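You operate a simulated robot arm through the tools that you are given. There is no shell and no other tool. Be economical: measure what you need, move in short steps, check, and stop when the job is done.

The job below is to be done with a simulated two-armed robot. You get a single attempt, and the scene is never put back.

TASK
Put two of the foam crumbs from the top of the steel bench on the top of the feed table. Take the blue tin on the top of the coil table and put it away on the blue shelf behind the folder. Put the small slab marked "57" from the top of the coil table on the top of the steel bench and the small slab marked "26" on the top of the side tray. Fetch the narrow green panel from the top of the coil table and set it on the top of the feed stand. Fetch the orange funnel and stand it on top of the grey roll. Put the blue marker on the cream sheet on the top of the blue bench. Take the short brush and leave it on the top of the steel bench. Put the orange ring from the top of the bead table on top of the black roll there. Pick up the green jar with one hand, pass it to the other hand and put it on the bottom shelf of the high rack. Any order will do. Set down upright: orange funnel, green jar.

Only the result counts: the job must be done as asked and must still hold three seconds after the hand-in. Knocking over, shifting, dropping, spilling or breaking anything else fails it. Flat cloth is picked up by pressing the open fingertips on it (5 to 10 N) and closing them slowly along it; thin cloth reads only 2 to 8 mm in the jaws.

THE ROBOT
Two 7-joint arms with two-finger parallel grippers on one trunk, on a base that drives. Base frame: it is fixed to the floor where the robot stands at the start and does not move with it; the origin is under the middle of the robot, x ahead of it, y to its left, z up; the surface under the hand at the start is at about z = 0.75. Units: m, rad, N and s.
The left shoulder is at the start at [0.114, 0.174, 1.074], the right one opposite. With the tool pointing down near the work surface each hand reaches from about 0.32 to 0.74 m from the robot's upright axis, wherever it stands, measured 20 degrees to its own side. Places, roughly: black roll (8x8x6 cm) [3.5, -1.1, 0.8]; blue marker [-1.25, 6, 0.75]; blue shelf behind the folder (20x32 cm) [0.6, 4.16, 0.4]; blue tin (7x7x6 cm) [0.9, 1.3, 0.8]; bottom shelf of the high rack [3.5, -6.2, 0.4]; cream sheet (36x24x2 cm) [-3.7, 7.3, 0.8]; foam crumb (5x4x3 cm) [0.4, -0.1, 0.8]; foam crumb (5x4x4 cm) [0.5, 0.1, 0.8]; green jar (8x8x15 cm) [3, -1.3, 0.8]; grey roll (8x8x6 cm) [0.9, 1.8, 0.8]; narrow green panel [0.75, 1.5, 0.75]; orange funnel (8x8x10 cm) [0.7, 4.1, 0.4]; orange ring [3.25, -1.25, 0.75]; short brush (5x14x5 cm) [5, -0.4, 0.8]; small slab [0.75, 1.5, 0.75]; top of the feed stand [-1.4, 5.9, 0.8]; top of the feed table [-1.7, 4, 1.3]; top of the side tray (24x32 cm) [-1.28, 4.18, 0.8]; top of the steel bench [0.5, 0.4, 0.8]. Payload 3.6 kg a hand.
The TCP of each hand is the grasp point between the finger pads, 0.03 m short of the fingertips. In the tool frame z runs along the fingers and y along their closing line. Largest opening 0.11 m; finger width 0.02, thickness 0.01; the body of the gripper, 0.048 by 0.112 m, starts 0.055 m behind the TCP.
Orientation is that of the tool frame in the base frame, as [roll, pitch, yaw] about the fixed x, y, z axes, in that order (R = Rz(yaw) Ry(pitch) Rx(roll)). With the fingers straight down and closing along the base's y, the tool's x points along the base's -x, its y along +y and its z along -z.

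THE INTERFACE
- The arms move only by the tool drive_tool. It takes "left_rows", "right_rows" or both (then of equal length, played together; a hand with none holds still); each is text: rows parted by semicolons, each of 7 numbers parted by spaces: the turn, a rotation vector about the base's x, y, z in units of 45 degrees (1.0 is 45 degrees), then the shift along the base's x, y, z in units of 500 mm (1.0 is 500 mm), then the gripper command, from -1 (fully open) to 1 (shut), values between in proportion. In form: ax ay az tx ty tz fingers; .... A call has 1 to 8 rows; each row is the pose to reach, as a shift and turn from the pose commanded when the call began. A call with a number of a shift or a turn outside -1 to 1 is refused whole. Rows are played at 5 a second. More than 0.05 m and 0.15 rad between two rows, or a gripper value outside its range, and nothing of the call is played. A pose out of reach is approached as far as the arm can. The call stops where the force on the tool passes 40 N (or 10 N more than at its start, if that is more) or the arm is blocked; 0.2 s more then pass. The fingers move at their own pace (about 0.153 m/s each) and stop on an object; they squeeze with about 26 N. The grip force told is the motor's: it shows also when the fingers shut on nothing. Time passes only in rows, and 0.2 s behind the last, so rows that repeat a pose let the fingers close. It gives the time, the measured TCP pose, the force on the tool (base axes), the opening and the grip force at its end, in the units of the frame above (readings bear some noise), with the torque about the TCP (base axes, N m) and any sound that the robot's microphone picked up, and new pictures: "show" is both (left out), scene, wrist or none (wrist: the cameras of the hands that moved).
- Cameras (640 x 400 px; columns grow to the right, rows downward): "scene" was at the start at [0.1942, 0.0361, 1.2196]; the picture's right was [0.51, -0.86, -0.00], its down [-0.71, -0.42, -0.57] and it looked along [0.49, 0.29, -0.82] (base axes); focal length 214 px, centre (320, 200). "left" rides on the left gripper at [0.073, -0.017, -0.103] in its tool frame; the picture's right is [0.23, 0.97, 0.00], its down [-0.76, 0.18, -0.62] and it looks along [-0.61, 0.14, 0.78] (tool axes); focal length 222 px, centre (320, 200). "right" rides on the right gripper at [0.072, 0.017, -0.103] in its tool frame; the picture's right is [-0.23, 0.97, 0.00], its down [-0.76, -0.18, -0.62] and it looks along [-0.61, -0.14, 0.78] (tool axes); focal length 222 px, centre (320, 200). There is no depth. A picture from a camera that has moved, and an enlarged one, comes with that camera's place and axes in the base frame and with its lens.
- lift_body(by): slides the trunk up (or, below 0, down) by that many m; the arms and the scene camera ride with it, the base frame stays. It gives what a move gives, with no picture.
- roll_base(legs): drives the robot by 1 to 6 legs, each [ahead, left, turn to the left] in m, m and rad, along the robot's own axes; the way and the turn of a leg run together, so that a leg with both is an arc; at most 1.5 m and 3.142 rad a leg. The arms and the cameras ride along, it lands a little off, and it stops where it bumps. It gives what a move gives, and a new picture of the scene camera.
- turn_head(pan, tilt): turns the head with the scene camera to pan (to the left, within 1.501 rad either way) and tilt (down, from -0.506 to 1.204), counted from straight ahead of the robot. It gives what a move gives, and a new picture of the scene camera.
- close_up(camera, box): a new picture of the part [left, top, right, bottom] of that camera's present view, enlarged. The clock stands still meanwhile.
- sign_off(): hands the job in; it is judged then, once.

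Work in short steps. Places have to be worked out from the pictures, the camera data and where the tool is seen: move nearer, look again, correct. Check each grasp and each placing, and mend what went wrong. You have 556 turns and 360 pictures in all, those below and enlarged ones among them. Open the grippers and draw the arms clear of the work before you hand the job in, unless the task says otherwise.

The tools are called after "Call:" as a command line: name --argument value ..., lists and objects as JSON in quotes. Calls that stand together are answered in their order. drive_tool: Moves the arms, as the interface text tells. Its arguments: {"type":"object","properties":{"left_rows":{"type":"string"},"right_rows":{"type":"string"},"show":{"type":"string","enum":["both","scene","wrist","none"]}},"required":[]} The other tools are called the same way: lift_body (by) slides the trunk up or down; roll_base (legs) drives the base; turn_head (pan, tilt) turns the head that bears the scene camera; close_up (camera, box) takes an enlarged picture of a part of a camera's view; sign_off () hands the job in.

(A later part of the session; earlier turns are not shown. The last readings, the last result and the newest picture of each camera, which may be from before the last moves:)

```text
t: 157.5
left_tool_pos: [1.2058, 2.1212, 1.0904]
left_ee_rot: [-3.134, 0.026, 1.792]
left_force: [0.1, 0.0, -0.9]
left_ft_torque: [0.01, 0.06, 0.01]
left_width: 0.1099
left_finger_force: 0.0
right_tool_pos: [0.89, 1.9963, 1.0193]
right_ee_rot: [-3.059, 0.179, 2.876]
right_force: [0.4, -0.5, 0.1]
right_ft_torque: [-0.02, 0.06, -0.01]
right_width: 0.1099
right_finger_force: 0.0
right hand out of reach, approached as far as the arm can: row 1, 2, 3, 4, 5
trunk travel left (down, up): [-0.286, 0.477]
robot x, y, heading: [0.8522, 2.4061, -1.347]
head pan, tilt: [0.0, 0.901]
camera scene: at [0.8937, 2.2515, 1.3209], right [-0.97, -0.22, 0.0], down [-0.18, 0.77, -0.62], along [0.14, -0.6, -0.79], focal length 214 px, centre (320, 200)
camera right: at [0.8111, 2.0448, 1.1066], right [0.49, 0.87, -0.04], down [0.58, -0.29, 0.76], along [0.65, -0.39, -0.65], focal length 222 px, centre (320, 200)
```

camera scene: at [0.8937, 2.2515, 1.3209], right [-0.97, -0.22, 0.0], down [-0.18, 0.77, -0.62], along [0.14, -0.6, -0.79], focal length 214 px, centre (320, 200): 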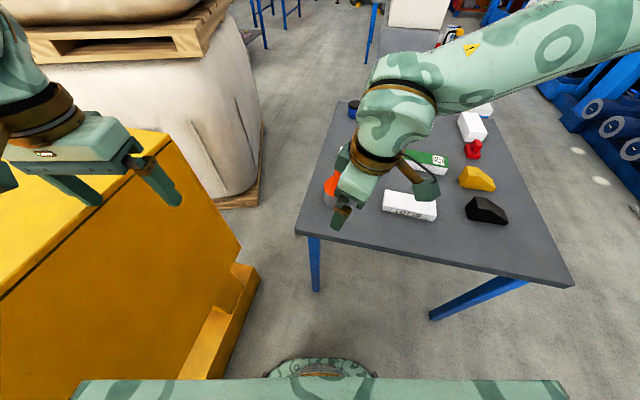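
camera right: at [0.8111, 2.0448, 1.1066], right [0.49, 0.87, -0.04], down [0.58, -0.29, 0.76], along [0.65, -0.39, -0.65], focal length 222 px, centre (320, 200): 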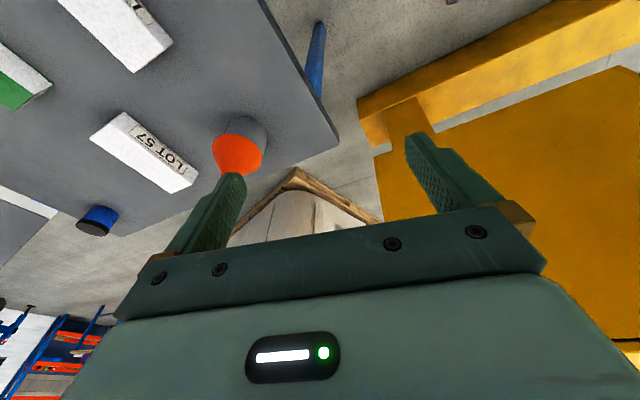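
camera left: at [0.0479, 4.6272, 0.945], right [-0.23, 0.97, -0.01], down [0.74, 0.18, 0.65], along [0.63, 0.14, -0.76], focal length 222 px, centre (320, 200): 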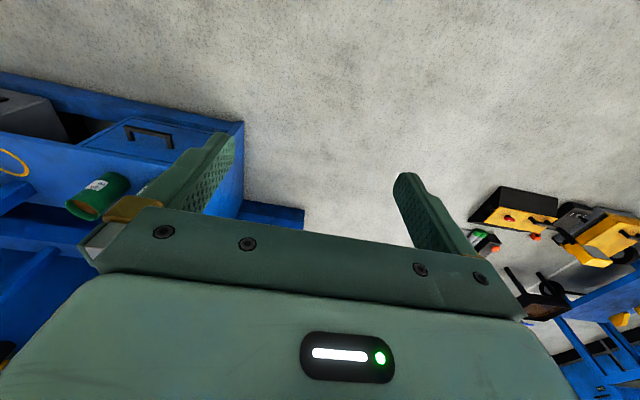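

The wrist limit prevents that rotation here. I retreat upward and away from the funnel, turning the hand back; I'll pick slabs from the aisle side instead.

Call:
drive_tool --right_rows "0 0 0 0 0.04 0.06 -1;0 0 -0.16 -0.04 0.1 0.12 -1;0 0 -0.32 -0.08 0.16 0.14 -1;0 0 -0.48 -0.14 0.16 0.14 -1;0 0 -0.64 -0.2 0.16 0.14 -1;0 0 -0.8 -0.24 0.16 0.14 -1;0 0 -0.96 -0.28 0.16 0.14 -1" --show "none"

Call:
drive_tool --right_rows "0 0 -0.16 0 0 0 -1;0 0 -0.32 0 0 0 -1;0 0 -0.4 0 0 0 -1"

```text
t: 159.1
left_tool_pos: [1.2015, 2.1224, 1.0928]
left_ee_rot: [-3.138, 0.031, 1.793]
left_force: [0.6, 0.3, 0.1]
left_ft_torque: [-0.01, 0.01, 0.0]
left_width: 0.1099
left_finger_force: 0.0
right_tool_pos: [0.7528, 2.0634, 1.0985]
right_ee_rot: [-3.06, 0.181, 2.116]
right_force: [0.3, -0.1, 0.1]
right_ft_torque: [-0.02, 0.0, 0.01]
right_width: 0.1099
right_finger_force: 0.0
right hand out of reach, approached as far as the arm can: row 6, 7
trunk travel left (down, up): [-0.286, 0.477]
robot x, y, heading: [0.8514, 2.4145, -1.347]
head pan, tilt: [0.0, 0.901]
```

```text
t: 159.9
left_tool_pos: [1.2015, 2.1229, 1.0914]
left_ee_rot: [-3.139, 0.03, 1.792]
left_force: [-0.1, 0.6, 0.9]
left_ft_torque: [0.05, -0.02, 0.01]
left_width: 0.1101
left_finger_force: 0.2
right_tool_pos: [0.7538, 2.0621, 1.0974]
right_ee_rot: [-3.058, 0.182, 1.802]
right_force: [-0.3, 0.0, 0.9]
right_ft_torque: [0.06, -0.01, -0.01]
right_width: 0.11
right_finger_force: 0.0
trunk travel left (down, up): [-0.286, 0.477]
robot x, y, heading: [0.8553, 2.4076, -1.34]
head pan, tilt: [0.0, 0.901]
camera scene: at [0.8898, 2.2534, 1.3215], right [-0.97, -0.22, 0.0], down [-0.18, 0.76, -0.62], along [0.14, -0.61, -0.78], focal length 214 px, centre (320, 200)
camera right: at [0.7586, 2.1559, 1.1854], right [1.0, -0.01, -0.04], down [0.02, -0.65, 0.76], along [-0.03, -0.76, -0.64], focal length 222 px, centre (320, 200)
```

scene: 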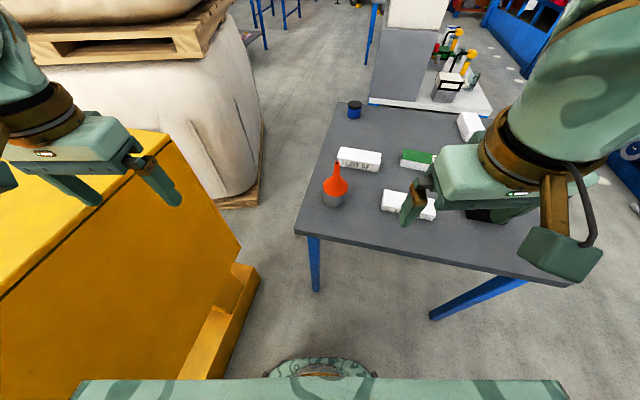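
right: 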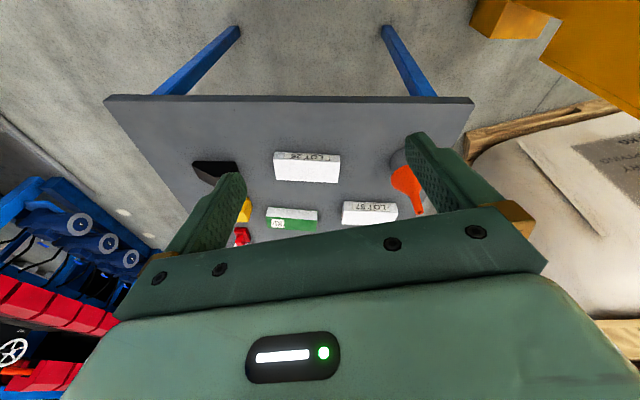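

I straighten the right hand, then back out and go around to the aisle, facing +x at the table.

Call:
drive_tool --right_rows "0.13 -0.025 0 0 0 0 -1;0.25 -0.05 0 0 0 0 -1" --show "none"

Call:
roll_base --legs '[[-0.25, 0, 0], [0, -1.2, 0], [0, 0, 1.34]]'

```text
t: 160.5
left_tool_pos: [1.2021, 2.1231, 1.0925]
left_ee_rot: [-3.137, 0.032, 1.792]
left_force: [-0.7, -0.7, -0.3]
left_ft_torque: [-0.04, -0.01, -0.02]
left_width: 0.1101
left_finger_force: 0.0
right_tool_pos: [0.7533, 2.0612, 1.0988]
right_ee_rot: [3.142, 0.0, 1.798]
right_force: [0.1, -0.3, -0.1]
right_ft_torque: [0.04, 0.0, -0.01]
right_width: 0.1102
right_finger_force: 0.0
trunk travel left (down, up): [-0.286, 0.477]
robot x, y, heading: [0.8555, 2.4084, -1.348]
head pan, tilt: [0.0, 0.901]
```

```text
t: 171.4
left_tool_pos: [-0.0212, 2.6625, 1.0911]
left_ee_rot: [-3.138, 0.03, -3.134]
left_force: [1.0, 1.2, 0.4]
left_ft_torque: [0.03, 0.03, -0.02]
left_width: 0.1097
left_finger_force: 0.1
right_tool_pos: [-0.0573, 2.2096, 1.099]
right_ee_rot: [3.141, 0.0, -3.13]
right_force: [1.5, 0.2, 0.3]
right_ft_torque: [0.0, -0.01, 0.01]
right_width: 0.1101
right_finger_force: 0.0
trunk travel left (down, up): [-0.286, 0.477]
robot x, y, heading: [-0.3784, 2.3815, 0.011]
head pan, tilt: [0.0, 0.901]
camera scene: at [-0.2158, 2.3826, 1.3215], right [0.01, -1.0, 0.0], down [-0.78, -0.01, -0.62], along [0.62, 0.01, -0.78], focal length 214 px, centre (320, 200)
```

scene: 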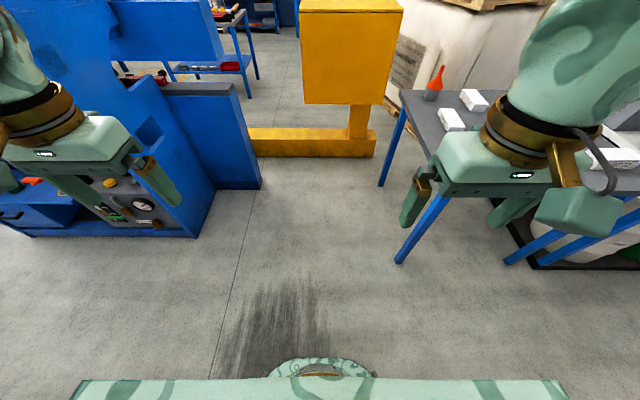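

Now I strafe right along the aisle to y≈1.45, staying back, and look at the table.

Call:
roll_base --legs '[[0.05, -0.93, -0.01]]'

Call:
turn_head --pan 0.0 --tilt 0.7

```text
t: 176.3
left_tool_pos: [0.0374, 1.7147, 1.0926]
left_ee_rot: [-3.14, 0.032, -3.135]
left_force: [-0.1, -0.5, 1.0]
left_ft_torque: [0.01, 0.0, -0.02]
left_width: 0.11
left_finger_force: 0.0
right_tool_pos: [0.0021, 1.2638, 1.0986]
right_ee_rot: [3.141, 0.0, -3.131]
right_force: [-0.3, -0.4, 1.0]
right_ft_torque: [0.03, 0.05, 0.0]
right_width: 0.1099
right_finger_force: 0.0
trunk travel left (down, up): [-0.286, 0.477]
robot x, y, heading: [-0.3178, 1.4383, 0.012]
head pan, tilt: [0.0, 0.901]
camera scene: at [-0.1561, 1.4366, 1.3215], right [0.01, -1.0, 0.0], down [-0.78, -0.01, -0.62], along [0.62, 0.01, -0.78], focal length 214 px, centre (320, 200)
```

scene: 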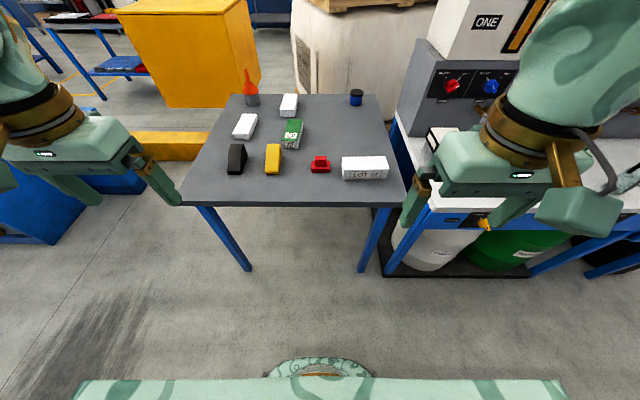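

```text
t: 177.1
left_tool_pos: [0.0384, 1.7155, 1.091]
left_ee_rot: [-3.138, 0.032, -3.135]
left_force: [-0.4, 0.0, -0.7]
left_ft_torque: [0.0, -0.02, 0.01]
left_width: 0.11
left_finger_force: 0.1
right_tool_pos: [0.002, 1.2643, 1.098]
right_ee_rot: [-3.141, 0.0, -3.132]
right_force: [0.1, 0.9, 0.7]
right_ft_torque: [0.03, 0.01, -0.02]
right_width: 0.1098
right_finger_force: 0.1
trunk travel left (down, up): [-0.286, 0.477]
robot x, y, heading: [-0.3134, 1.4379, 0.013]
head pan, tilt: [0.0, 0.7]
camera scene: at [-0.1467, 1.4372, 1.3376], right [0.01, -1.0, 0.0], down [-0.64, -0.01, -0.76], along [0.76, 0.01, -0.64], focal length 214 px, centre (320, 200)
```

scene: 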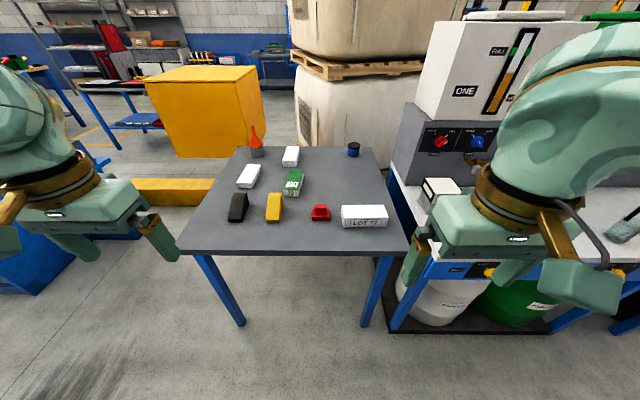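

Tin ≈ (0.955, 1.262); slabs lie along x. I roll forward to x≈0.04 and lower the trunk 0.19 for forward reach.

Call:
roll_base --legs '[[0.25, 0, -0.01]]'

Call:
turn_head --pan 0.0 --tilt 1.1

```text
t: 178.9
left_tool_pos: [0.2933, 1.712, 1.0914]
left_ee_rot: [-3.137, 0.031, 3.138]
left_force: [0.1, -0.7, 0.9]
left_ft_torque: [-0.01, 0.02, 0.0]
left_width: 0.1103
left_finger_force: 0.0
right_tool_pos: [0.2503, 1.2614, 1.0975]
right_ee_rot: [-3.142, -0.001, 3.141]
right_force: [0.3, 0.5, -0.8]
right_ft_torque: [0.0, -0.01, 0.0]
right_width: 0.1102
right_finger_force: 0.0
trunk travel left (down, up): [-0.286, 0.477]
robot x, y, heading: [-0.0677, 1.4368, -0.002]
head pan, tilt: [0.0, 0.7]
camera scene: at [0.1044, 1.4361, 1.3375], right [0.0, -1.0, 0.0], down [-0.65, 0.0, -0.76], along [0.76, 0.0, -0.65], focal length 214 px, centre (320, 200)
```

scene: 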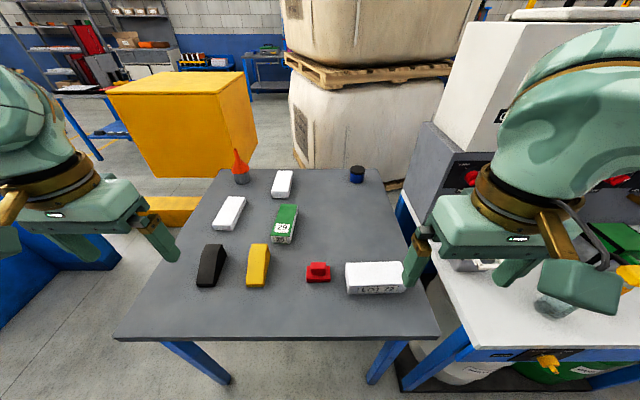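

```text
t: 179.8
left_tool_pos: [0.2908, 1.7138, 1.0919]
left_ee_rot: [-3.138, 0.031, 3.137]
left_force: [-0.4, 0.6, 0.1]
left_ft_torque: [-0.01, -0.01, 0.02]
left_width: 0.1097
left_finger_force: 0.0
right_tool_pos: [0.2495, 1.2613, 1.098]
right_ee_rot: [3.141, -0.001, 3.138]
right_force: [0.3, 0.5, 0.1]
right_ft_torque: [0.0, -0.01, 0.0]
right_width: 0.1099
right_finger_force: 0.0
trunk travel left (down, up): [-0.286, 0.477]
robot x, y, heading: [-0.0675, 1.4371, 0.001]
head pan, tilt: [0.0, 1.1]
camera scene: at [0.0815, 1.4362, 1.3077], right [0.0, -1.0, 0.0], down [-0.89, 0.0, -0.45], along [0.45, 0.0, -0.89], focal length 214 px, centre (320, 200)
```

scene: 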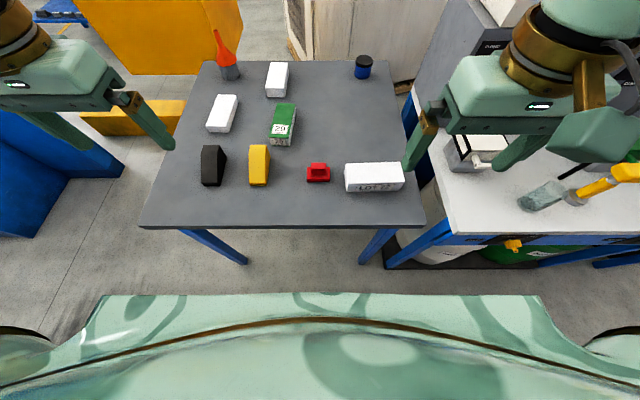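

The trunk should not go low next to the table edge, so instead I turn the robot left to bring the right shoulder toward the tin. First I extend the right hand over the table at a safe height.

Call:
drive_tool --right_rows "0 0 0 0.09 0 0 -1;0 0 0 0.18 0 0 -1;0 0 0 0.27 0 0 -1;0 0 0 0.36 0 0 -1;0 0 0 0.45 0 0 -1;0 0 0 0.54 0 0 -1" --show "none"

Call:
roll_base --legs '[[0, 0, 0.65]]'

```text
t: 181.2
left_tool_pos: [0.2916, 1.7129, 1.0927]
left_ee_rot: [-3.138, 0.034, 3.137]
left_force: [0.3, 0.2, -0.7]
left_ft_torque: [0.03, -0.04, 0.0]
left_width: 0.1102
left_finger_force: 0.1
right_tool_pos: [0.5085, 1.2594, 1.0988]
right_ee_rot: [-3.139, 0.0, -3.14]
right_force: [-0.1, 0.2, 0.7]
right_ft_torque: [0.0, -0.02, 0.01]
right_width: 0.1099
right_finger_force: 0.2
right hand out of reach, approached as far as the arm can: row 6
trunk travel left (down, up): [-0.286, 0.477]
robot x, y, heading: [-0.0671, 1.4365, -0.001]
head pan, tilt: [0.0, 1.1]
```

```text
t: 183.3
left_tool_pos: [0.0503, 1.8746, 1.0913]
left_ee_rot: [-3.138, 0.032, -2.492]
left_force: [0.2, 0.3, -0.2]
left_ft_torque: [0.02, -0.03, 0.0]
left_width: 0.1101
left_finger_force: 0.1
right_tool_pos: [0.497, 1.6468, 1.0989]
right_ee_rot: [-3.141, 0.001, -2.489]
right_force: [0.1, -0.2, 0.7]
right_ft_torque: [0.02, -0.01, -0.01]
right_width: 0.1099
right_finger_force: 0.1
trunk travel left (down, up): [-0.286, 0.477]
robot x, y, heading: [-0.0675, 1.4412, 0.652]
head pan, tilt: [0.0, 1.1]
camera scene: at [0.0509, 1.5266, 1.3076], right [0.61, -0.79, 0.0], down [-0.71, -0.54, -0.45], along [0.36, 0.28, -0.89], focal length 214 px, centre (320, 200)
```

scene: 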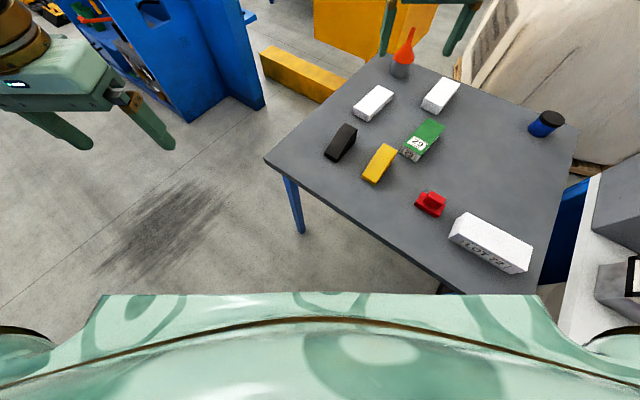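

I lower the trunk 0.09 and nudge the base toward the table.

Call:
lift_body --by -0.09

Call:
roll_base --legs '[[0.06, -0.085, 0]]'

```text
t: 184.6
left_tool_pos: [0.0488, 1.874, 1.002]
left_ee_rot: [-3.139, 0.032, -2.495]
left_force: [0.0, 0.0, 0.2]
left_ft_torque: [0.0, 0.01, -0.02]
left_width: 0.11
left_finger_force: 0.0
right_tool_pos: [0.497, 1.6465, 1.0093]
right_ee_rot: [-3.14, 0.002, -2.489]
right_force: [-0.6, 0.0, 0.3]
right_ft_torque: [0.0, -0.02, 0.02]
right_width: 0.1098
right_finger_force: 0.0
trunk travel left (down, up): [-0.196, 0.567]
robot x, y, heading: [-0.0665, 1.4378, 0.653]
head pan, tilt: [0.0, 1.1]
```

```text
t: 185.8
left_tool_pos: [0.151, 1.8408, 1.0018]
left_ee_rot: [-3.137, 0.033, -2.495]
left_force: [-0.4, -1.0, -0.2]
left_ft_torque: [0.0, 0.07, 0.01]
left_width: 0.1102
left_finger_force: 0.1
right_tool_pos: [0.5984, 1.6127, 1.0081]
right_ee_rot: [-3.141, 0.0, -2.49]
right_force: [-0.2, 1.3, 1.1]
right_ft_torque: [0.01, 0.04, 0.01]
right_width: 0.11
right_finger_force: 0.2
trunk travel left (down, up): [-0.196, 0.567]
robot x, y, heading: [0.0345, 1.4049, 0.652]
head pan, tilt: [0.0, 1.1]
camera scene: at [0.1876, 1.521, 1.2144], right [0.61, -0.8, 0.0], down [-0.71, -0.54, -0.45], along [0.36, 0.27, -0.89], focal length 214 px, centre (320, 200)
```

scene: 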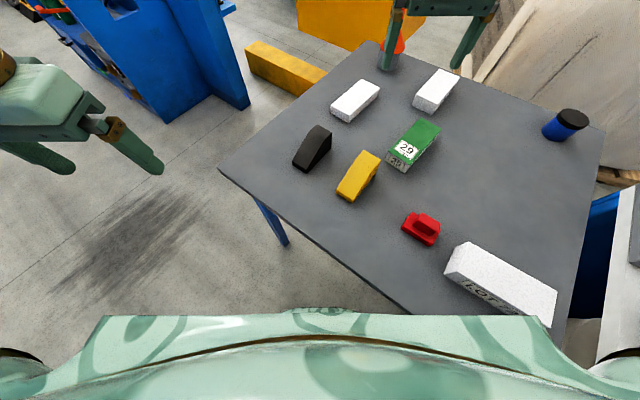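

Tin re-estimated at about (0.965, 1.255). I move the right hand across to (0.70, 1.30), yawing it toward the tin.

Call:
drive_tool --right_rows "0 0 -0.14 0.02 -0.09 0 -1;0 0 -0.28 0.05 -0.18 0 -1;0 0 -0.42 0.08 -0.27 -0.02 -1;0 0 -0.56 0.11 -0.36 -0.04 -1;0 0 -0.7 0.14 -0.45 -0.06 -1;0 0 -0.84 0.17 -0.54 -0.08 -1;0 0 -0.97 0.2 -0.62 -0.1 -1"

```text
t: 187.4
left_tool_pos: [0.1501, 1.8421, 1.002]
left_ee_rot: [-3.139, 0.032, -2.495]
left_force: [-0.3, -0.3, -0.5]
left_ft_torque: [-0.02, -0.01, 0.02]
left_width: 0.1101
left_finger_force: 0.0
right_tool_pos: [0.699, 1.3036, 0.9586]
right_ee_rot: [3.141, 0.0, 3.029]
right_force: [0.2, 0.1, 0.0]
right_ft_torque: [0.03, 0.02, 0.0]
right_width: 0.1099
right_finger_force: 0.1
trunk travel left (down, up): [-0.196, 0.567]
robot x, y, heading: [0.0337, 1.4032, 0.65]
head pan, tilt: [0.0, 1.1]
camera scene: at [0.1863, 1.5206, 1.2146], right [0.61, -0.8, 0.0], down [-0.71, -0.54, -0.45], along [0.36, 0.28, -0.89], focal length 214 px, centre (320, 200)
camera right: at [0.6292, 1.3279, 1.0618], right [0.33, 0.94, 0.0], down [0.74, -0.26, 0.62], along [0.59, -0.21, -0.78], focal length 222 px, centre (320, 200)
```

scene: 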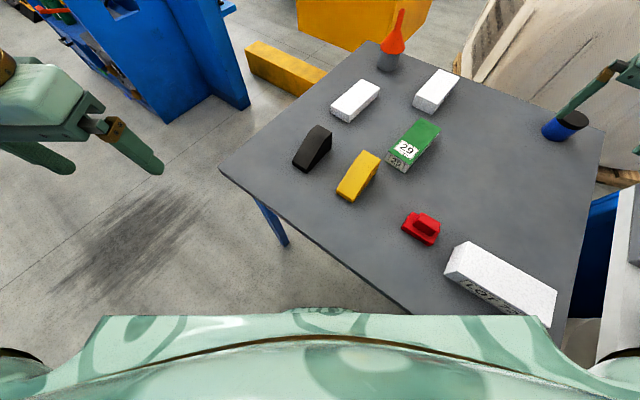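
right: 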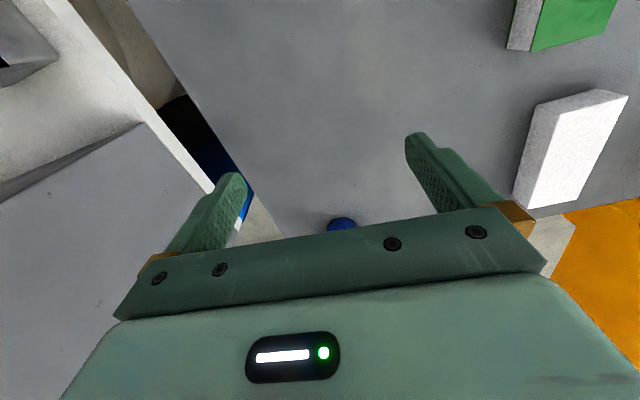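

The tin's base is glimpsed ahead. I lean the hand 45° forward while moving to x≈0.78 and lower to z≈0.88.

Call:
drive_tool --right_rows "-0.02 -0.17 0 0.02 -0.004 -0.02 -1;-0.04 -0.34 0 0.04 -0.008 -0.04 -1;-0.055 -0.51 0 0.07 -0.012 -0.06 -1;-0.075 -0.68 0 0.1 -0.016 -0.08 -1;-0.09 -0.84 0 0.13 -0.02 -0.11 -1;-0.105 -0.99 0 0.16 -0.024 -0.15 -1"

```text
t: 188.8
left_tool_pos: [0.1497, 1.8419, 1.0026]
left_ee_rot: [-3.138, 0.031, -2.494]
left_force: [0.0, -0.7, 0.4]
left_ft_torque: [-0.02, 0.0, -0.03]
left_width: 0.1103
left_finger_force: 0.1
right_tool_pos: [0.7796, 1.2917, 0.8829]
right_ee_rot: [3.137, 0.787, 3.028]
right_force: [0.6, -0.3, -0.3]
right_ft_torque: [-0.02, 0.0, 0.01]
right_width: 0.1101
right_finger_force: 0.0
trunk travel left (down, up): [-0.196, 0.567]
robot x, y, heading: [0.0331, 1.4077, 0.652]
head pan, tilt: [0.0, 1.1]
camera scene: at [0.1865, 1.5212, 1.2145], right [0.61, -0.8, 0.0], down [-0.71, -0.54, -0.45], along [0.36, 0.27, -0.89], focal length 214 px, centre (320, 200)
camera right: at [0.6584, 1.323, 0.9061], right [0.27, 0.95, 0.16], down [0.08, -0.19, 0.98], along [0.96, -0.25, -0.12], focal length 222 px, centre (320, 200)
```

scene: 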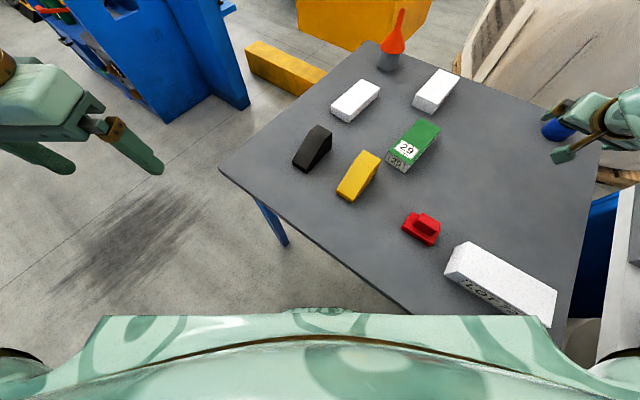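
right: 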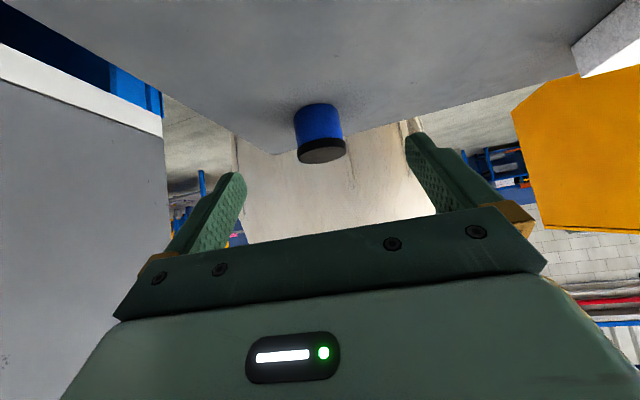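

Tin centre ≈ (0.967, 1.255), top ≈ 0.805. I approach along the tool's lean so that the fingers straddle it.

Call:
drive_tool --right_rows "0 0 0 0.09 -0.018 0 -1;0 0 0 0.18 -0.035 0 -1;0 0 0 0.25 -0.048 -0.06 -1;0 0 0 0.31 -0.06 -0.12 -1" --show "wrist"

```text
t: 189.8
left_tool_pos: [0.1502, 1.842, 1.0015]
left_ee_rot: [-3.139, 0.031, -2.497]
left_force: [0.3, 0.3, 0.3]
left_ft_torque: [0.02, 0.0, 0.0]
left_width: 0.1099
left_finger_force: 0.1
right_tool_pos: [0.9332, 1.2617, 0.8215]
right_ee_rot: [3.138, 0.783, 3.028]
right_force: [0.2, 1.0, -0.5]
right_ft_torque: [-0.02, -0.04, -0.03]
right_width: 0.11
right_finger_force: 0.1
trunk travel left (down, up): [-0.196, 0.567]
robot x, y, heading: [0.0306, 1.4046, 0.649]
head pan, tilt: [0.0, 1.1]
camera right: at [0.813, 1.2937, 0.8446], right [0.27, 0.95, 0.16], down [0.08, -0.19, 0.98], along [0.96, -0.25, -0.13], focal length 222 px, centre (320, 200)
```

right: 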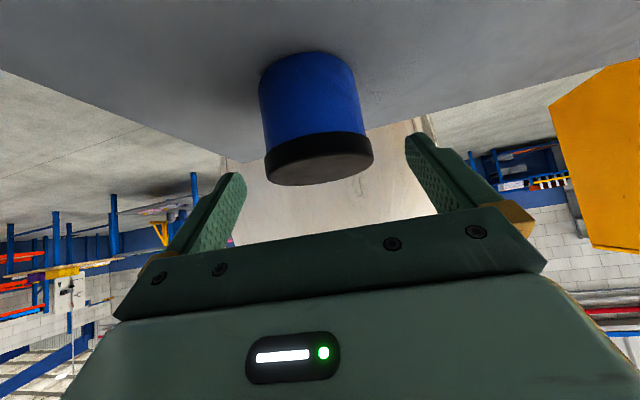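

Well aligned. Final advance and close.

Call:
drive_tool --right_rows "0 0 0 0.035 -0.01 -0.03 -1;0 0 0 0.066 -0.018 -0.06 -1;0 0 0 0.066 -0.018 -0.06 -0.4;0 0 0 0.066 -0.018 -0.06 0.1;0 0 0 0.066 -0.018 -0.06 0.5;0 0 0 0.066 -0.018 -0.06 0.5" --show "wrist"

```text
t: 191.2
left_tool_pos: [0.15, 1.8427, 1.001]
left_ee_rot: [-3.138, 0.032, -2.493]
left_force: [0.3, -0.3, -0.2]
left_ft_torque: [-0.04, 0.05, 0.0]
left_width: 0.1101
left_finger_force: 0.0
right_tool_pos: [0.9657, 1.2549, 0.7929]
right_ee_rot: [3.139, 0.782, 3.03]
right_force: [0.8, 0.5, 0.5]
right_ft_torque: [0.05, -0.07, -0.01]
right_width: 0.0671
right_finger_force: 25.9
trunk travel left (down, up): [-0.196, 0.567]
robot x, y, heading: [0.0335, 1.4072, 0.651]
head pan, tilt: [0.0, 1.1]
camera right: at [0.8453, 1.2848, 0.8154], right [0.27, 0.95, 0.16], down [0.08, -0.19, 0.98], along [0.96, -0.25, -0.13], focal length 222 px, centre (320, 200)
```

right: 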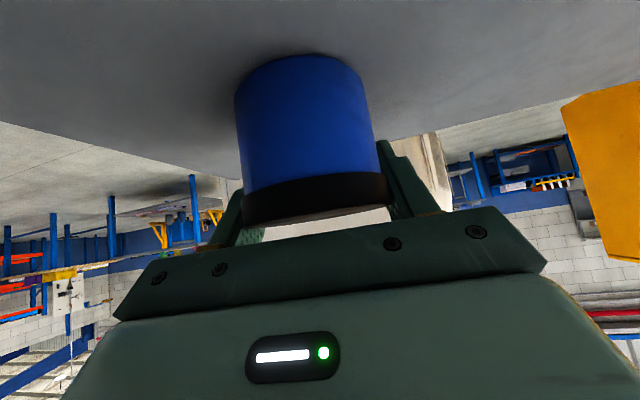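

Tin gripped. I lift it 5 cm, bring it back to about (0.66, 1.315) on the table, and set it down for a vertical regrasp.

Call:
drive_tool --right_rows "0 0 0 0 0 0.09 0.5;0 0 0 -0.09 0.02 0.1 0.5;0 0 0 -0.18 0.04 0.1 0.5;0 0 0 -0.27 0.06 0.1 0.5;0 0 0 -0.36 0.08 0.1 0.5;0 0 0 -0.45 0.1 0.1 0.5;0 0 0 -0.54 0.12 0.1 0.5;0 0 0 -0.61 0.13 0.1 0.5"

```text
t: 193.0
left_tool_pos: [0.1499, 1.8415, 1.0011]
left_ee_rot: [-3.14, 0.032, -2.496]
left_force: [0.0, 0.4, -0.7]
left_ft_torque: [-0.01, -0.02, -0.02]
left_width: 0.1102
left_finger_force: 0.0
right_tool_pos: [0.7088, 1.3536, 0.8738]
right_ee_rot: [-3.139, 0.749, 3.031]
right_force: [0.9, 0.4, -2.9]
right_ft_torque: [-0.01, -0.06, -0.01]
right_width: 0.0667
right_finger_force: 26.0
right hand out of reach, approached as far as the arm can: row 5, 6, 7, 8
trunk travel left (down, up): [-0.196, 0.567]
robot x, y, heading: [0.0315, 1.4074, 0.649]
head pan, tilt: [0.0, 1.1]
camera scene: at [0.1863, 1.5214, 1.2145], right [0.61, -0.8, 0.0], down [-0.71, -0.54, -0.45], along [0.36, 0.27, -0.89], focal length 214 px, centre (320, 200)
camera right: at [0.59, 1.3854, 0.8994], right [0.28, 0.95, 0.15], down [0.11, -0.19, 0.98], along [0.95, -0.25, -0.16], focal length 222 px, centre (320, 200)
```

scene: 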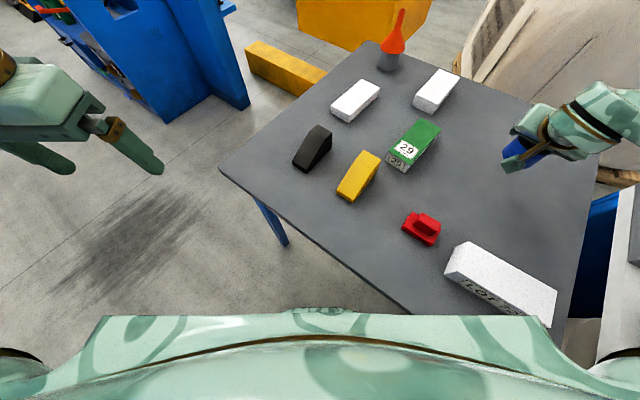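
right: 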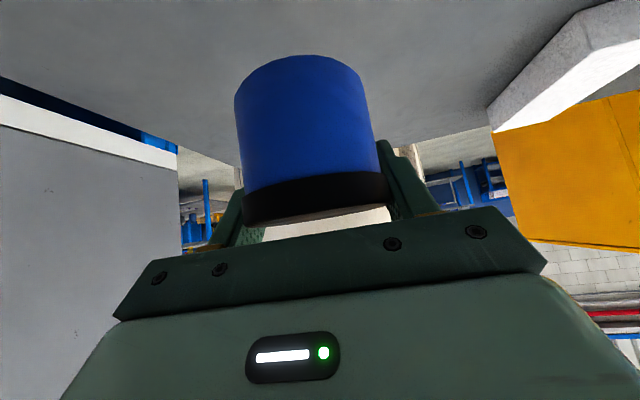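

It stopped at (0.709, 1.354), also a free place. I level it and lower to the table there.

Call:
drive_tool --right_rows "0 -0.04 0 0 0 -0.06 0.5;0 -0.04 0 0 0 -0.12 0.5;0 -0.04 0 0 0 -0.15 0.5;0 -0.04 0 0 0 -0.158 0.5" --show "wrist"

```text
t: 194.0
left_tool_pos: [0.15, 1.8412, 1.0019]
left_ee_rot: [-3.137, 0.033, -2.494]
left_force: [-0.7, -0.3, -0.2]
left_ft_torque: [0.02, 0.01, 0.01]
left_width: 0.1099
left_finger_force: 0.1
right_tool_pos: [0.7486, 1.3808, 0.8198]
right_ee_rot: [3.142, 0.785, 3.026]
right_force: [-0.1, 0.2, -1.9]
right_ft_torque: [-0.02, -0.05, 0.0]
right_width: 0.0667
right_finger_force: 25.6
right hand out of reach, approached as far as the arm can: row 1, 2, 3, 4
trunk travel left (down, up): [-0.196, 0.567]
robot x, y, heading: [0.0331, 1.4065, 0.648]
head pan, tilt: [0.0, 1.1]
camera right: at [0.6274, 1.4132, 0.8418], right [0.27, 0.95, 0.16], down [0.08, -0.19, 0.98], along [0.96, -0.25, -0.12], focal length 222 px, centre (320, 200)
```

right: 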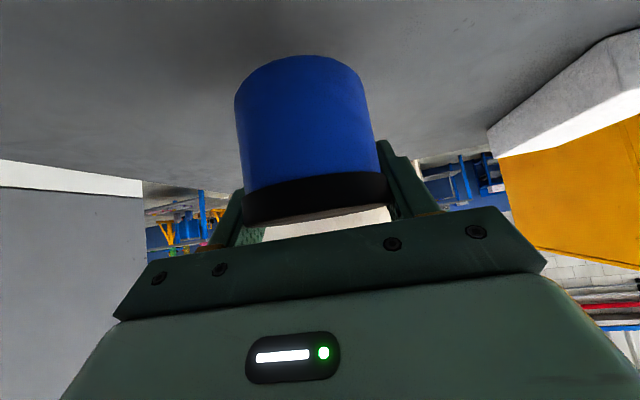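

It drifts outward due to joint limits but is still free space. I lower the last 25 mm with the trunk.

Call:
lift_body --by -0.022

Call:
close_up --camera "right" --box '[160, 20, 480, 220]'

```text
t: 194.6
left_tool_pos: [0.1486, 1.8428, 0.9798]
left_ee_rot: [-3.136, 0.032, -2.495]
left_force: [-0.9, 0.6, 1.2]
left_ft_torque: [0.01, -0.03, -0.02]
left_width: 0.1101
left_finger_force: 0.1
right_tool_pos: [0.7511, 1.384, 0.7883]
right_ee_rot: [-3.118, 0.771, 3.045]
right_force: [5.4, 2.8, 15.5]
right_ft_torque: [0.0, 0.07, -0.05]
right_width: 0.0674
right_finger_force: 26.2
trunk travel left (down, up): [-0.174, 0.589]
robot x, y, heading: [0.0311, 1.4048, 0.656]
head pan, tilt: [0.0, 1.1]
```

```text
2.00 times, centred on (320, 120) of right
camera zoom: at [0.6298, 1.416, 0.8115], right [0.27, 0.95, 0.14], down [0.09, -0.17, 0.98], along [0.96, -0.25, -0.14], focal length 444 px, centre (320, 360)
```

zoom: 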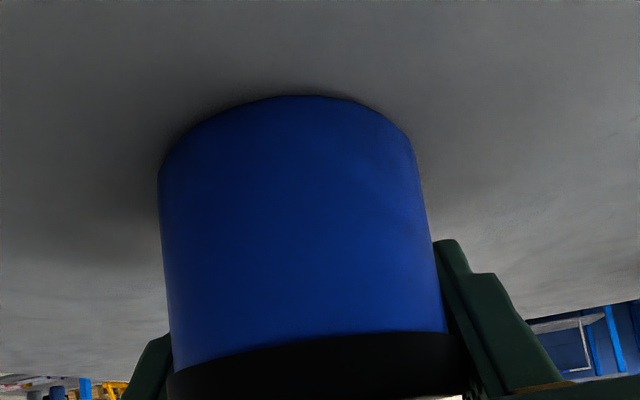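

On the table. I release and withdraw up and back.

Call:
drive_tool --right_rows "0 0 0 0 0 0.004 0.2;0 0 0 0 0 0.004 -0.3;0 0 0 0 0 0.004 -1;0 0 0 -0.03 0 0.04 -1;0 0 0 -0.07 0 0.1 -1;0 0 0 -0.11 0 0.18 -1;0 0 0 -0.15 0 0.26 -1;0 0 0 -0.15 0 0.34 -1"

```text
t: 196.4
left_tool_pos: [0.1512, 1.8408, 0.9796]
left_ee_rot: [-3.14, 0.034, -2.493]
left_force: [-0.8, 0.6, 0.6]
left_ft_torque: [0.02, -0.02, 0.04]
left_width: 0.1097
left_finger_force: 0.2
right_tool_pos: [0.6745, 1.3818, 0.9559]
right_ee_rot: [-3.115, 0.765, 3.046]
right_force: [-0.7, 1.0, 0.2]
right_ft_torque: [-0.01, 0.02, 0.01]
right_width: 0.1101
right_finger_force: 0.1
trunk travel left (down, up): [-0.174, 0.589]
robot x, y, heading: [0.0339, 1.4053, 0.652]
head pan, tilt: [0.0, 1.1]
camera scene: at [0.1957, 1.5286, 1.1915], right [0.61, -0.8, 0.0], down [-0.71, -0.54, -0.45], along [0.36, 0.27, -0.89], focal length 214 px, centre (320, 200)
camera right: at [0.5548, 1.4141, 0.9801], right [0.27, 0.95, 0.14], down [0.1, -0.17, 0.98], along [0.96, -0.26, -0.14], focal length 222 px, centre (320, 200)
```

scene: 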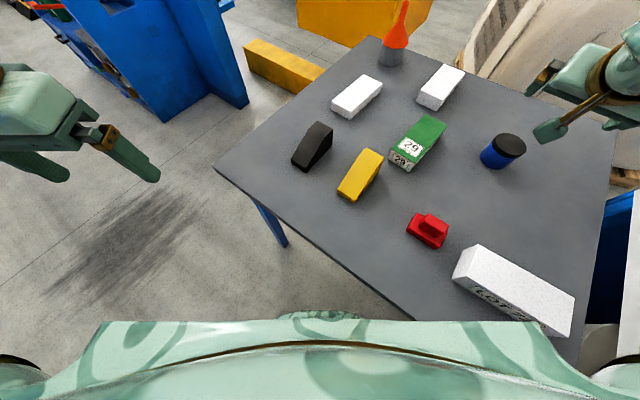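
right: 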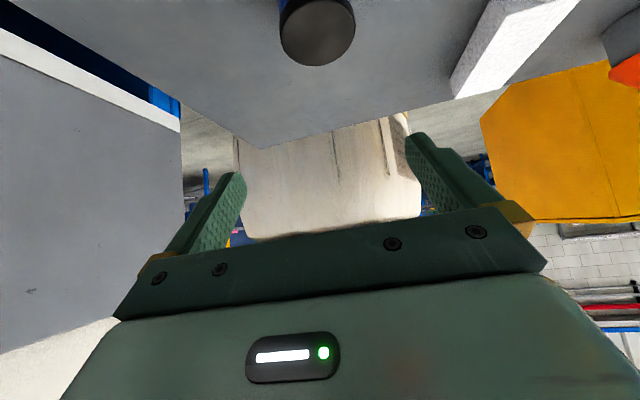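

The tin stands upright at about (0.751, 1.384). I straighten the hand to vertical above it.

Call:
drive_tool --right_rows "0.018 0.165 0 0 0 0 -1;0.035 0.33 0 0 0 0.02 -1;0.053 0.495 0 0.02 0 0.02 -1;0.07 0.66 0 0.06 0 0.02 -1;0.088 0.82 0 0.1 0 0 -1;0.104 0.97 0 0.15 0 0 -1" --show "none"

Call:
drive_tool --right_rows "0 0 0.18 0 0 -0.02 -1;0 0 0.36 0 0 -0.04 -1;0 0 0.54 0 0 -0.06 -1;0 0 0.7 0 0 -0.08 -1"

```text
t: 197.8
left_tool_pos: [0.1504, 1.8415, 0.9783]
left_ee_rot: [-3.139, 0.031, -2.495]
left_force: [0.1, 0.5, -1.3]
left_ft_torque: [0.05, -0.01, -0.01]
left_width: 0.11
left_finger_force: 0.0
right_tool_pos: [0.7504, 1.3833, 0.9557]
right_ee_rot: [-3.124, -0.005, 3.042]
right_force: [0.0, 0.3, -0.3]
right_ft_torque: [0.01, 0.02, 0.02]
right_width: 0.1101
right_finger_force: 0.0
trunk travel left (down, up): [-0.174, 0.589]
robot x, y, heading: [0.0335, 1.4067, 0.654]
head pan, tilt: [0.0, 1.1]
```

```text
t: 198.8
left_tool_pos: [0.15, 1.8421, 0.9793]
left_ee_rot: [-3.138, 0.031, -2.494]
left_force: [0.1, 0.3, 0.1]
left_ft_torque: [-0.01, 0.0, 0.0]
left_width: 0.1099
left_finger_force: 0.0
right_tool_pos: [0.75, 1.3825, 0.9323]
right_ee_rot: [-3.121, -0.001, -2.91]
right_force: [0.2, 0.4, -0.1]
right_ft_torque: [-0.01, -0.01, -0.01]
right_width: 0.1099
right_finger_force: 0.1
right hand out of reach, approached as far as the arm can: row 3, 4
trunk travel left (down, up): [-0.174, 0.589]
robot x, y, heading: [0.0332, 1.4036, 0.652]
head pan, tilt: [0.0, 1.1]
camera scene: at [0.1959, 1.5287, 1.1914], right [0.61, -0.8, 0.0], down [-0.71, -0.54, -0.45], along [0.36, 0.27, -0.89], focal length 214 px, centre (320, 200)
camera right: at [0.676, 1.3854, 1.0356], right [0.0, 1.0, -0.02], down [0.78, 0.01, 0.63], along [0.63, -0.01, -0.78], focal length 222 px, centre (320, 200)
```

scene: 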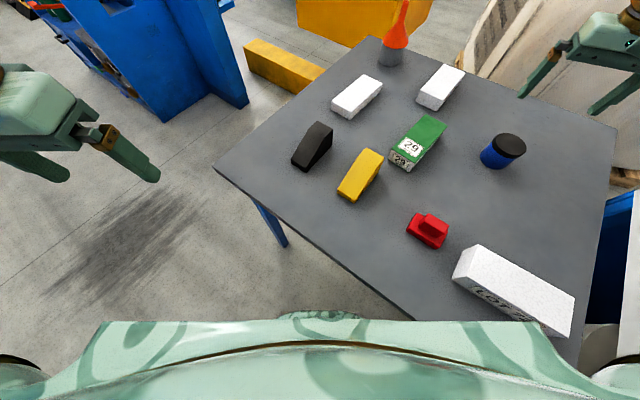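
right: 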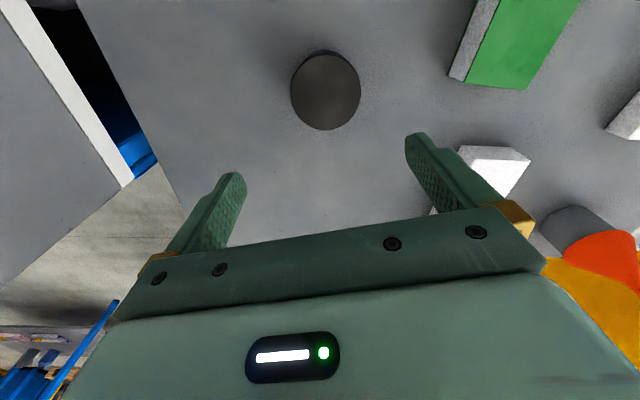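

Lid centre reads (0.727, 1.384). I lower vertically around the tin and grip near its top (TCP z≈0.80).

Call:
drive_tool --right_rows "0 0 0 -0.046 0.003 0 -1;0 0 0 -0.046 0.003 -0.08 -1;0 0 0 -0.046 0.003 -0.16 -1;0 0 0 -0.046 0.003 -0.22 -1" --show "wrist"

```text
t: 199.8
left_tool_pos: [0.1505, 1.8431, 0.9802]
left_ee_rot: [-3.138, 0.031, -2.492]
left_force: [0.5, 0.1, -0.4]
left_ft_torque: [0.02, 0.02, -0.02]
left_width: 0.1101
left_finger_force: 0.1
right_tool_pos: [0.7264, 1.3832, 0.8218]
right_ee_rot: [-3.123, 0.0, -2.911]
right_force: [-0.4, 0.1, 0.4]
right_ft_torque: [-0.03, -0.03, -0.03]
right_width: 0.1099
right_finger_force: 0.0
trunk travel left (down, up): [-0.174, 0.589]
robot x, y, heading: [0.0366, 1.4085, 0.651]
head pan, tilt: [0.0, 1.1]
camera right: at [0.653, 1.3862, 0.9254], right [0.0, 1.0, -0.02], down [0.78, 0.01, 0.63], along [0.63, -0.01, -0.78], focal length 222 px, centre (320, 200)
```

right: 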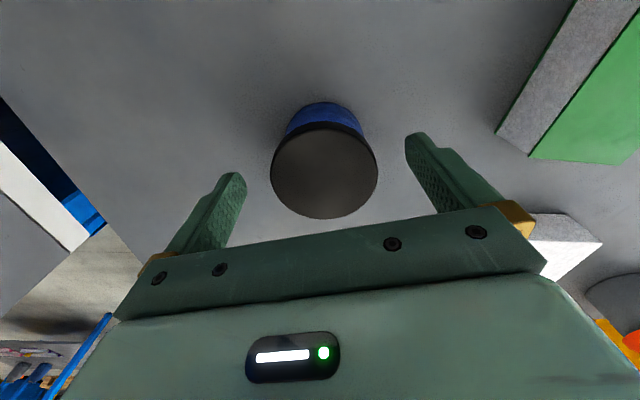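

Centred. Lower 2 cm and close.

Call:
drive_tool --right_rows "0 0 0 -0.004 0.004 -0.042 -1;0 0 0 -0.004 0.004 -0.042 -0.2;0 0 0 -0.004 0.004 -0.042 0.2;0 0 0 -0.004 0.004 -0.042 0.5;0 0 0 -0.004 0.004 -0.042 0.5;0 0 0 -0.004 0.004 0.02 0.5;0 0 0 -0.004 0.004 0.1 0.5;0 0 0 -0.004 0.004 0.18 0.5" --show "wrist"

```text
t: 201.6
left_tool_pos: [0.1502, 1.8426, 0.9794]
left_ee_rot: [-3.14, 0.033, -2.494]
left_force: [0.6, -0.6, -0.6]
left_ft_torque: [-0.01, -0.02, 0.0]
left_width: 0.1098
left_finger_force: 0.1
right_tool_pos: [0.7236, 1.3848, 0.9141]
right_ee_rot: [-3.123, 0.0, -2.911]
right_force: [0.4, 0.1, -1.7]
right_ft_torque: [-0.01, 0.05, 0.02]
right_width: 0.0669
right_finger_force: 26.3
trunk travel left (down, up): [-0.174, 0.589]
robot x, y, heading: [0.0348, 1.4044, 0.65]
head pan, tilt: [0.0, 1.1]
camera right: at [0.6498, 1.3884, 1.0164], right [0.0, 1.0, -0.02], down [0.78, 0.01, 0.63], along [0.63, -0.02, -0.78], focal length 222 px, centre (320, 200)
```

right: 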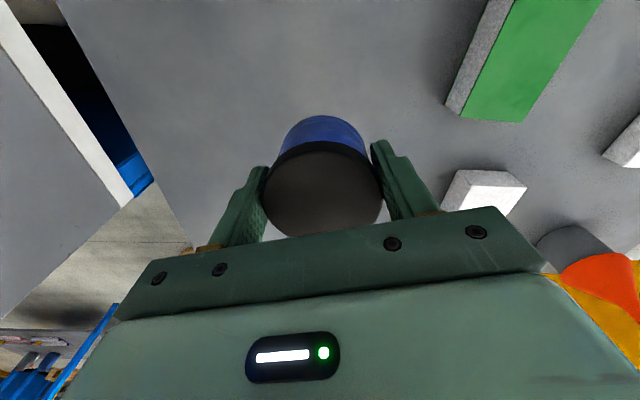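

Tin held. I raise it and bring it close in front of the robot, before turning to face +x.

Call:
drive_tool --right_rows "0 0 0 -0.02 0.02 0.08 0.5;0 0 0 -0.06 0.06 0.14 0.5;0 0 0.1 -0.14 0.1 0.18 0.5;0 0 0.2 -0.22 0.14 0.2 0.5;0 0 0.3 -0.3 0.18 0.22 0.5;0 0 0.4 -0.38 0.22 0.24 0.5;0 0 0.5 -0.46 0.26 0.26 0.5;0 0 0.52 -0.52 0.3 0.26 0.5" --show "none"

Call:
roll_base --legs '[[-0.15, 0.1, 0], [0, 0, -0.65]]'

```text
t: 203.4
left_tool_pos: [0.1497, 1.8432, 0.9785]
left_ee_rot: [-3.136, 0.031, -2.495]
left_force: [0.8, 0.4, -0.1]
left_ft_torque: [-0.01, 0.01, -0.02]
left_width: 0.1104
left_finger_force: 0.1
right_tool_pos: [0.4643, 1.5374, 1.0416]
right_ee_rot: [-3.123, -0.001, -2.504]
right_force: [-0.1, 1.1, -1.8]
right_ft_torque: [0.0, -0.02, -0.01]
right_width: 0.067
right_finger_force: 26.5
trunk travel left (down, up): [-0.174, 0.589]
robot x, y, heading: [0.0324, 1.406, 0.647]
head pan, tilt: [0.0, 1.1]
```

```text
t: 206.7
left_tool_pos: [0.2115, 1.6679, 0.9791]
left_ee_rot: [-3.137, 0.033, 3.133]
left_force: [0.2, 0.1, 0.7]
left_ft_torque: [0.02, -0.02, -0.01]
left_width: 0.1099
left_finger_force: 0.1
right_tool_pos: [0.2736, 1.2341, 1.041]
right_ee_rot: [-3.123, -0.001, 3.124]
right_force: [-0.5, 0.0, -2.1]
right_ft_torque: [0.0, 0.01, 0.01]
right_width: 0.0667
right_finger_force: 26.2
trunk travel left (down, up): [-0.174, 0.589]
robot x, y, heading: [-0.144, 1.3982, -0.004]
head pan, tilt: [0.0, 1.1]
camera scene: at [0.0582, 1.3923, 1.1914], right [0.0, -1.0, 0.0], down [-0.89, 0.0, -0.45], along [0.45, 0.0, -0.89], focal length 214 px, centre (320, 200)
```

scene: 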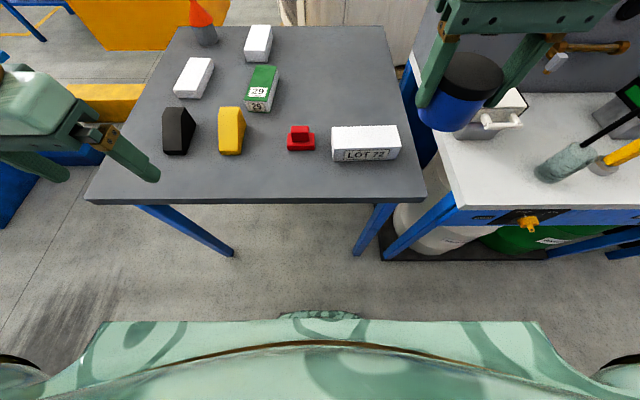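

LOT 26 ≈ (0.69, 1.783). I shift the base left 0.17 and ahead 0.15.

Call:
roll_base --legs '[[0.16, 0.17, 0]]'

Call:
drive_tool --left_rows "0 0 0 0.08 0.01 0 -1;0 0 0 0.17 0.02 0 -1;0 0 0 0.26 0.03 0 -1;0 0 0 0.35 0.04 -0.02 -1;0 0 0 0.44 0.05 -0.04 -1;0 0 0 0.53 0.05 -0.06 -1" --show "wrist"

```text
t: 208.4
left_tool_pos: [0.3741, 1.8384, 0.9796]
left_ee_rot: [-3.137, 0.032, 3.133]
left_force: [0.0, -0.2, 1.1]
left_ft_torque: [0.04, 0.04, 0.02]
left_width: 0.1102
left_finger_force: 0.0
right_tool_pos: [0.4371, 1.4032, 1.0421]
right_ee_rot: [-3.121, -0.002, 3.122]
right_force: [-0.4, 0.5, -0.9]
right_ft_torque: [0.01, 0.02, -0.03]
right_width: 0.0668
right_finger_force: 25.8
trunk travel left (down, up): [-0.174, 0.589]
robot x, y, heading: [0.0143, 1.5627, -0.005]
head pan, tilt: [0.0, 1.1]
camera scene: at [0.2201, 1.5612, 1.1912], right [0.0, -1.0, 0.0], down [-0.89, 0.0, -0.45], along [0.45, 0.0, -0.89], focal length 214 px, centre (320, 200)
```

scene: 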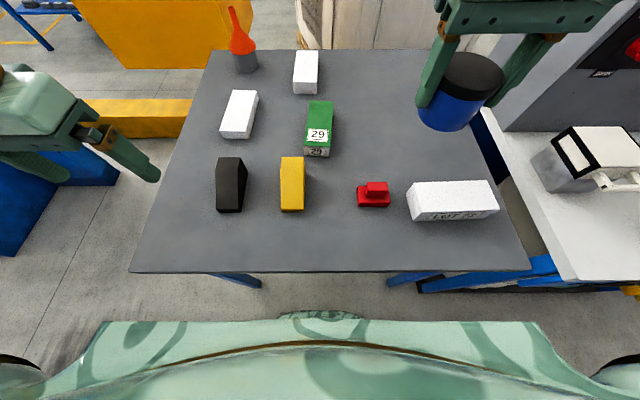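

```text
t: 209.8
left_tool_pos: [0.6389, 1.8632, 0.9478]
left_ee_rot: [-3.136, 0.031, 3.135]
left_force: [-0.6, -0.2, 0.2]
left_ft_torque: [0.01, 0.05, -0.01]
left_width: 0.11
left_finger_force: 0.1
right_tool_pos: [0.4373, 1.4033, 1.0404]
right_ee_rot: [-3.12, -0.002, 3.125]
right_force: [1.1, 0.7, -2.6]
right_ft_torque: [0.02, 0.06, 0.02]
right_width: 0.0672
right_finger_force: 25.3
trunk travel left (down, up): [-0.174, 0.589]
robot x, y, heading: [0.0158, 1.5652, -0.003]
head pan, tilt: [0.0, 1.1]
camera left: at [0.564, 1.8467, 1.0489], right [-0.22, 0.98, -0.01], down [0.74, 0.17, 0.64], along [0.63, 0.13, -0.76], focal length 222 px, centre (320, 200)
```

left: 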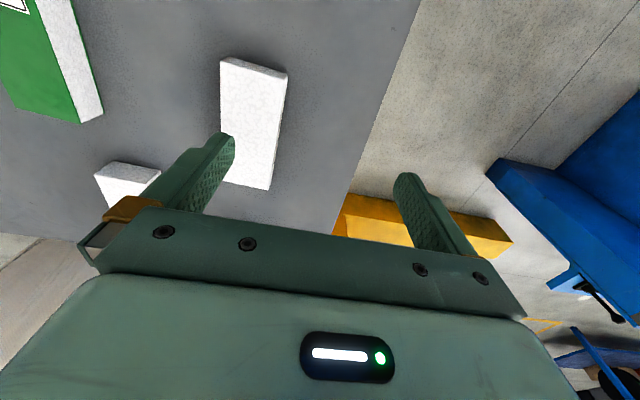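

LOT 26 centre ≈ (0.69, 1.781), top ≈ 0.785. I align above, then lower around it.

Call:
drive_tool --left_rows "0 0 -0.05 0.05 -0.08 0 -1;0 0 -0.09 0.1 -0.164 0 -1;0 0 -0.09 0.1 -0.164 -0.08 -1;0 0 -0.09 0.1 -0.164 -0.16 -1;0 0 -0.09 0.1 -0.164 -0.22 -1" --show "wrist"

```text
t: 211.1
left_tool_pos: [0.6594, 1.7949, 0.8461]
left_ee_rot: [-3.136, 0.033, 3.064]
left_force: [0.3, -0.4, 0.6]
left_ft_torque: [0.03, -0.02, -0.06]
left_width: 0.1099
left_finger_force: 0.0
left hand out of reach, approached as far as the arm can: row 2, 3, 4, 5
right_tool_pos: [0.4372, 1.4028, 1.0419]
right_ee_rot: [-3.122, -0.003, 3.124]
right_force: [0.3, 0.7, -2.3]
right_ft_torque: [-0.02, -0.01, 0.0]
right_width: 0.0671
right_finger_force: 26.7
trunk travel left (down, up): [-0.174, 0.589]
robot x, y, heading: [0.013, 1.5641, -0.006]
head pan, tilt: [0.0, 1.1]
camera left: at [0.583, 1.7849, 0.946], right [-0.15, 0.99, -0.01], down [0.75, 0.12, 0.65], along [0.64, 0.09, -0.76], focal length 222 px, centre (320, 200)
```

left: 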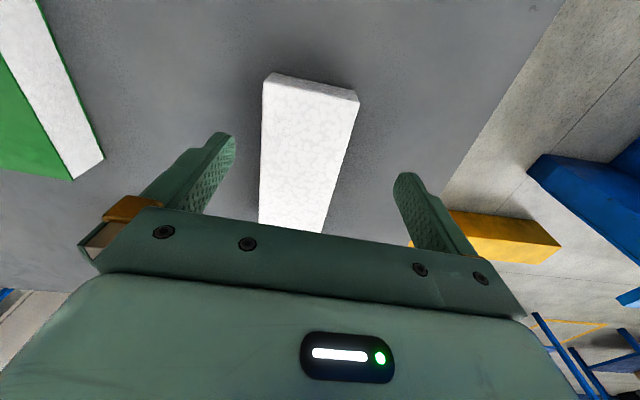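

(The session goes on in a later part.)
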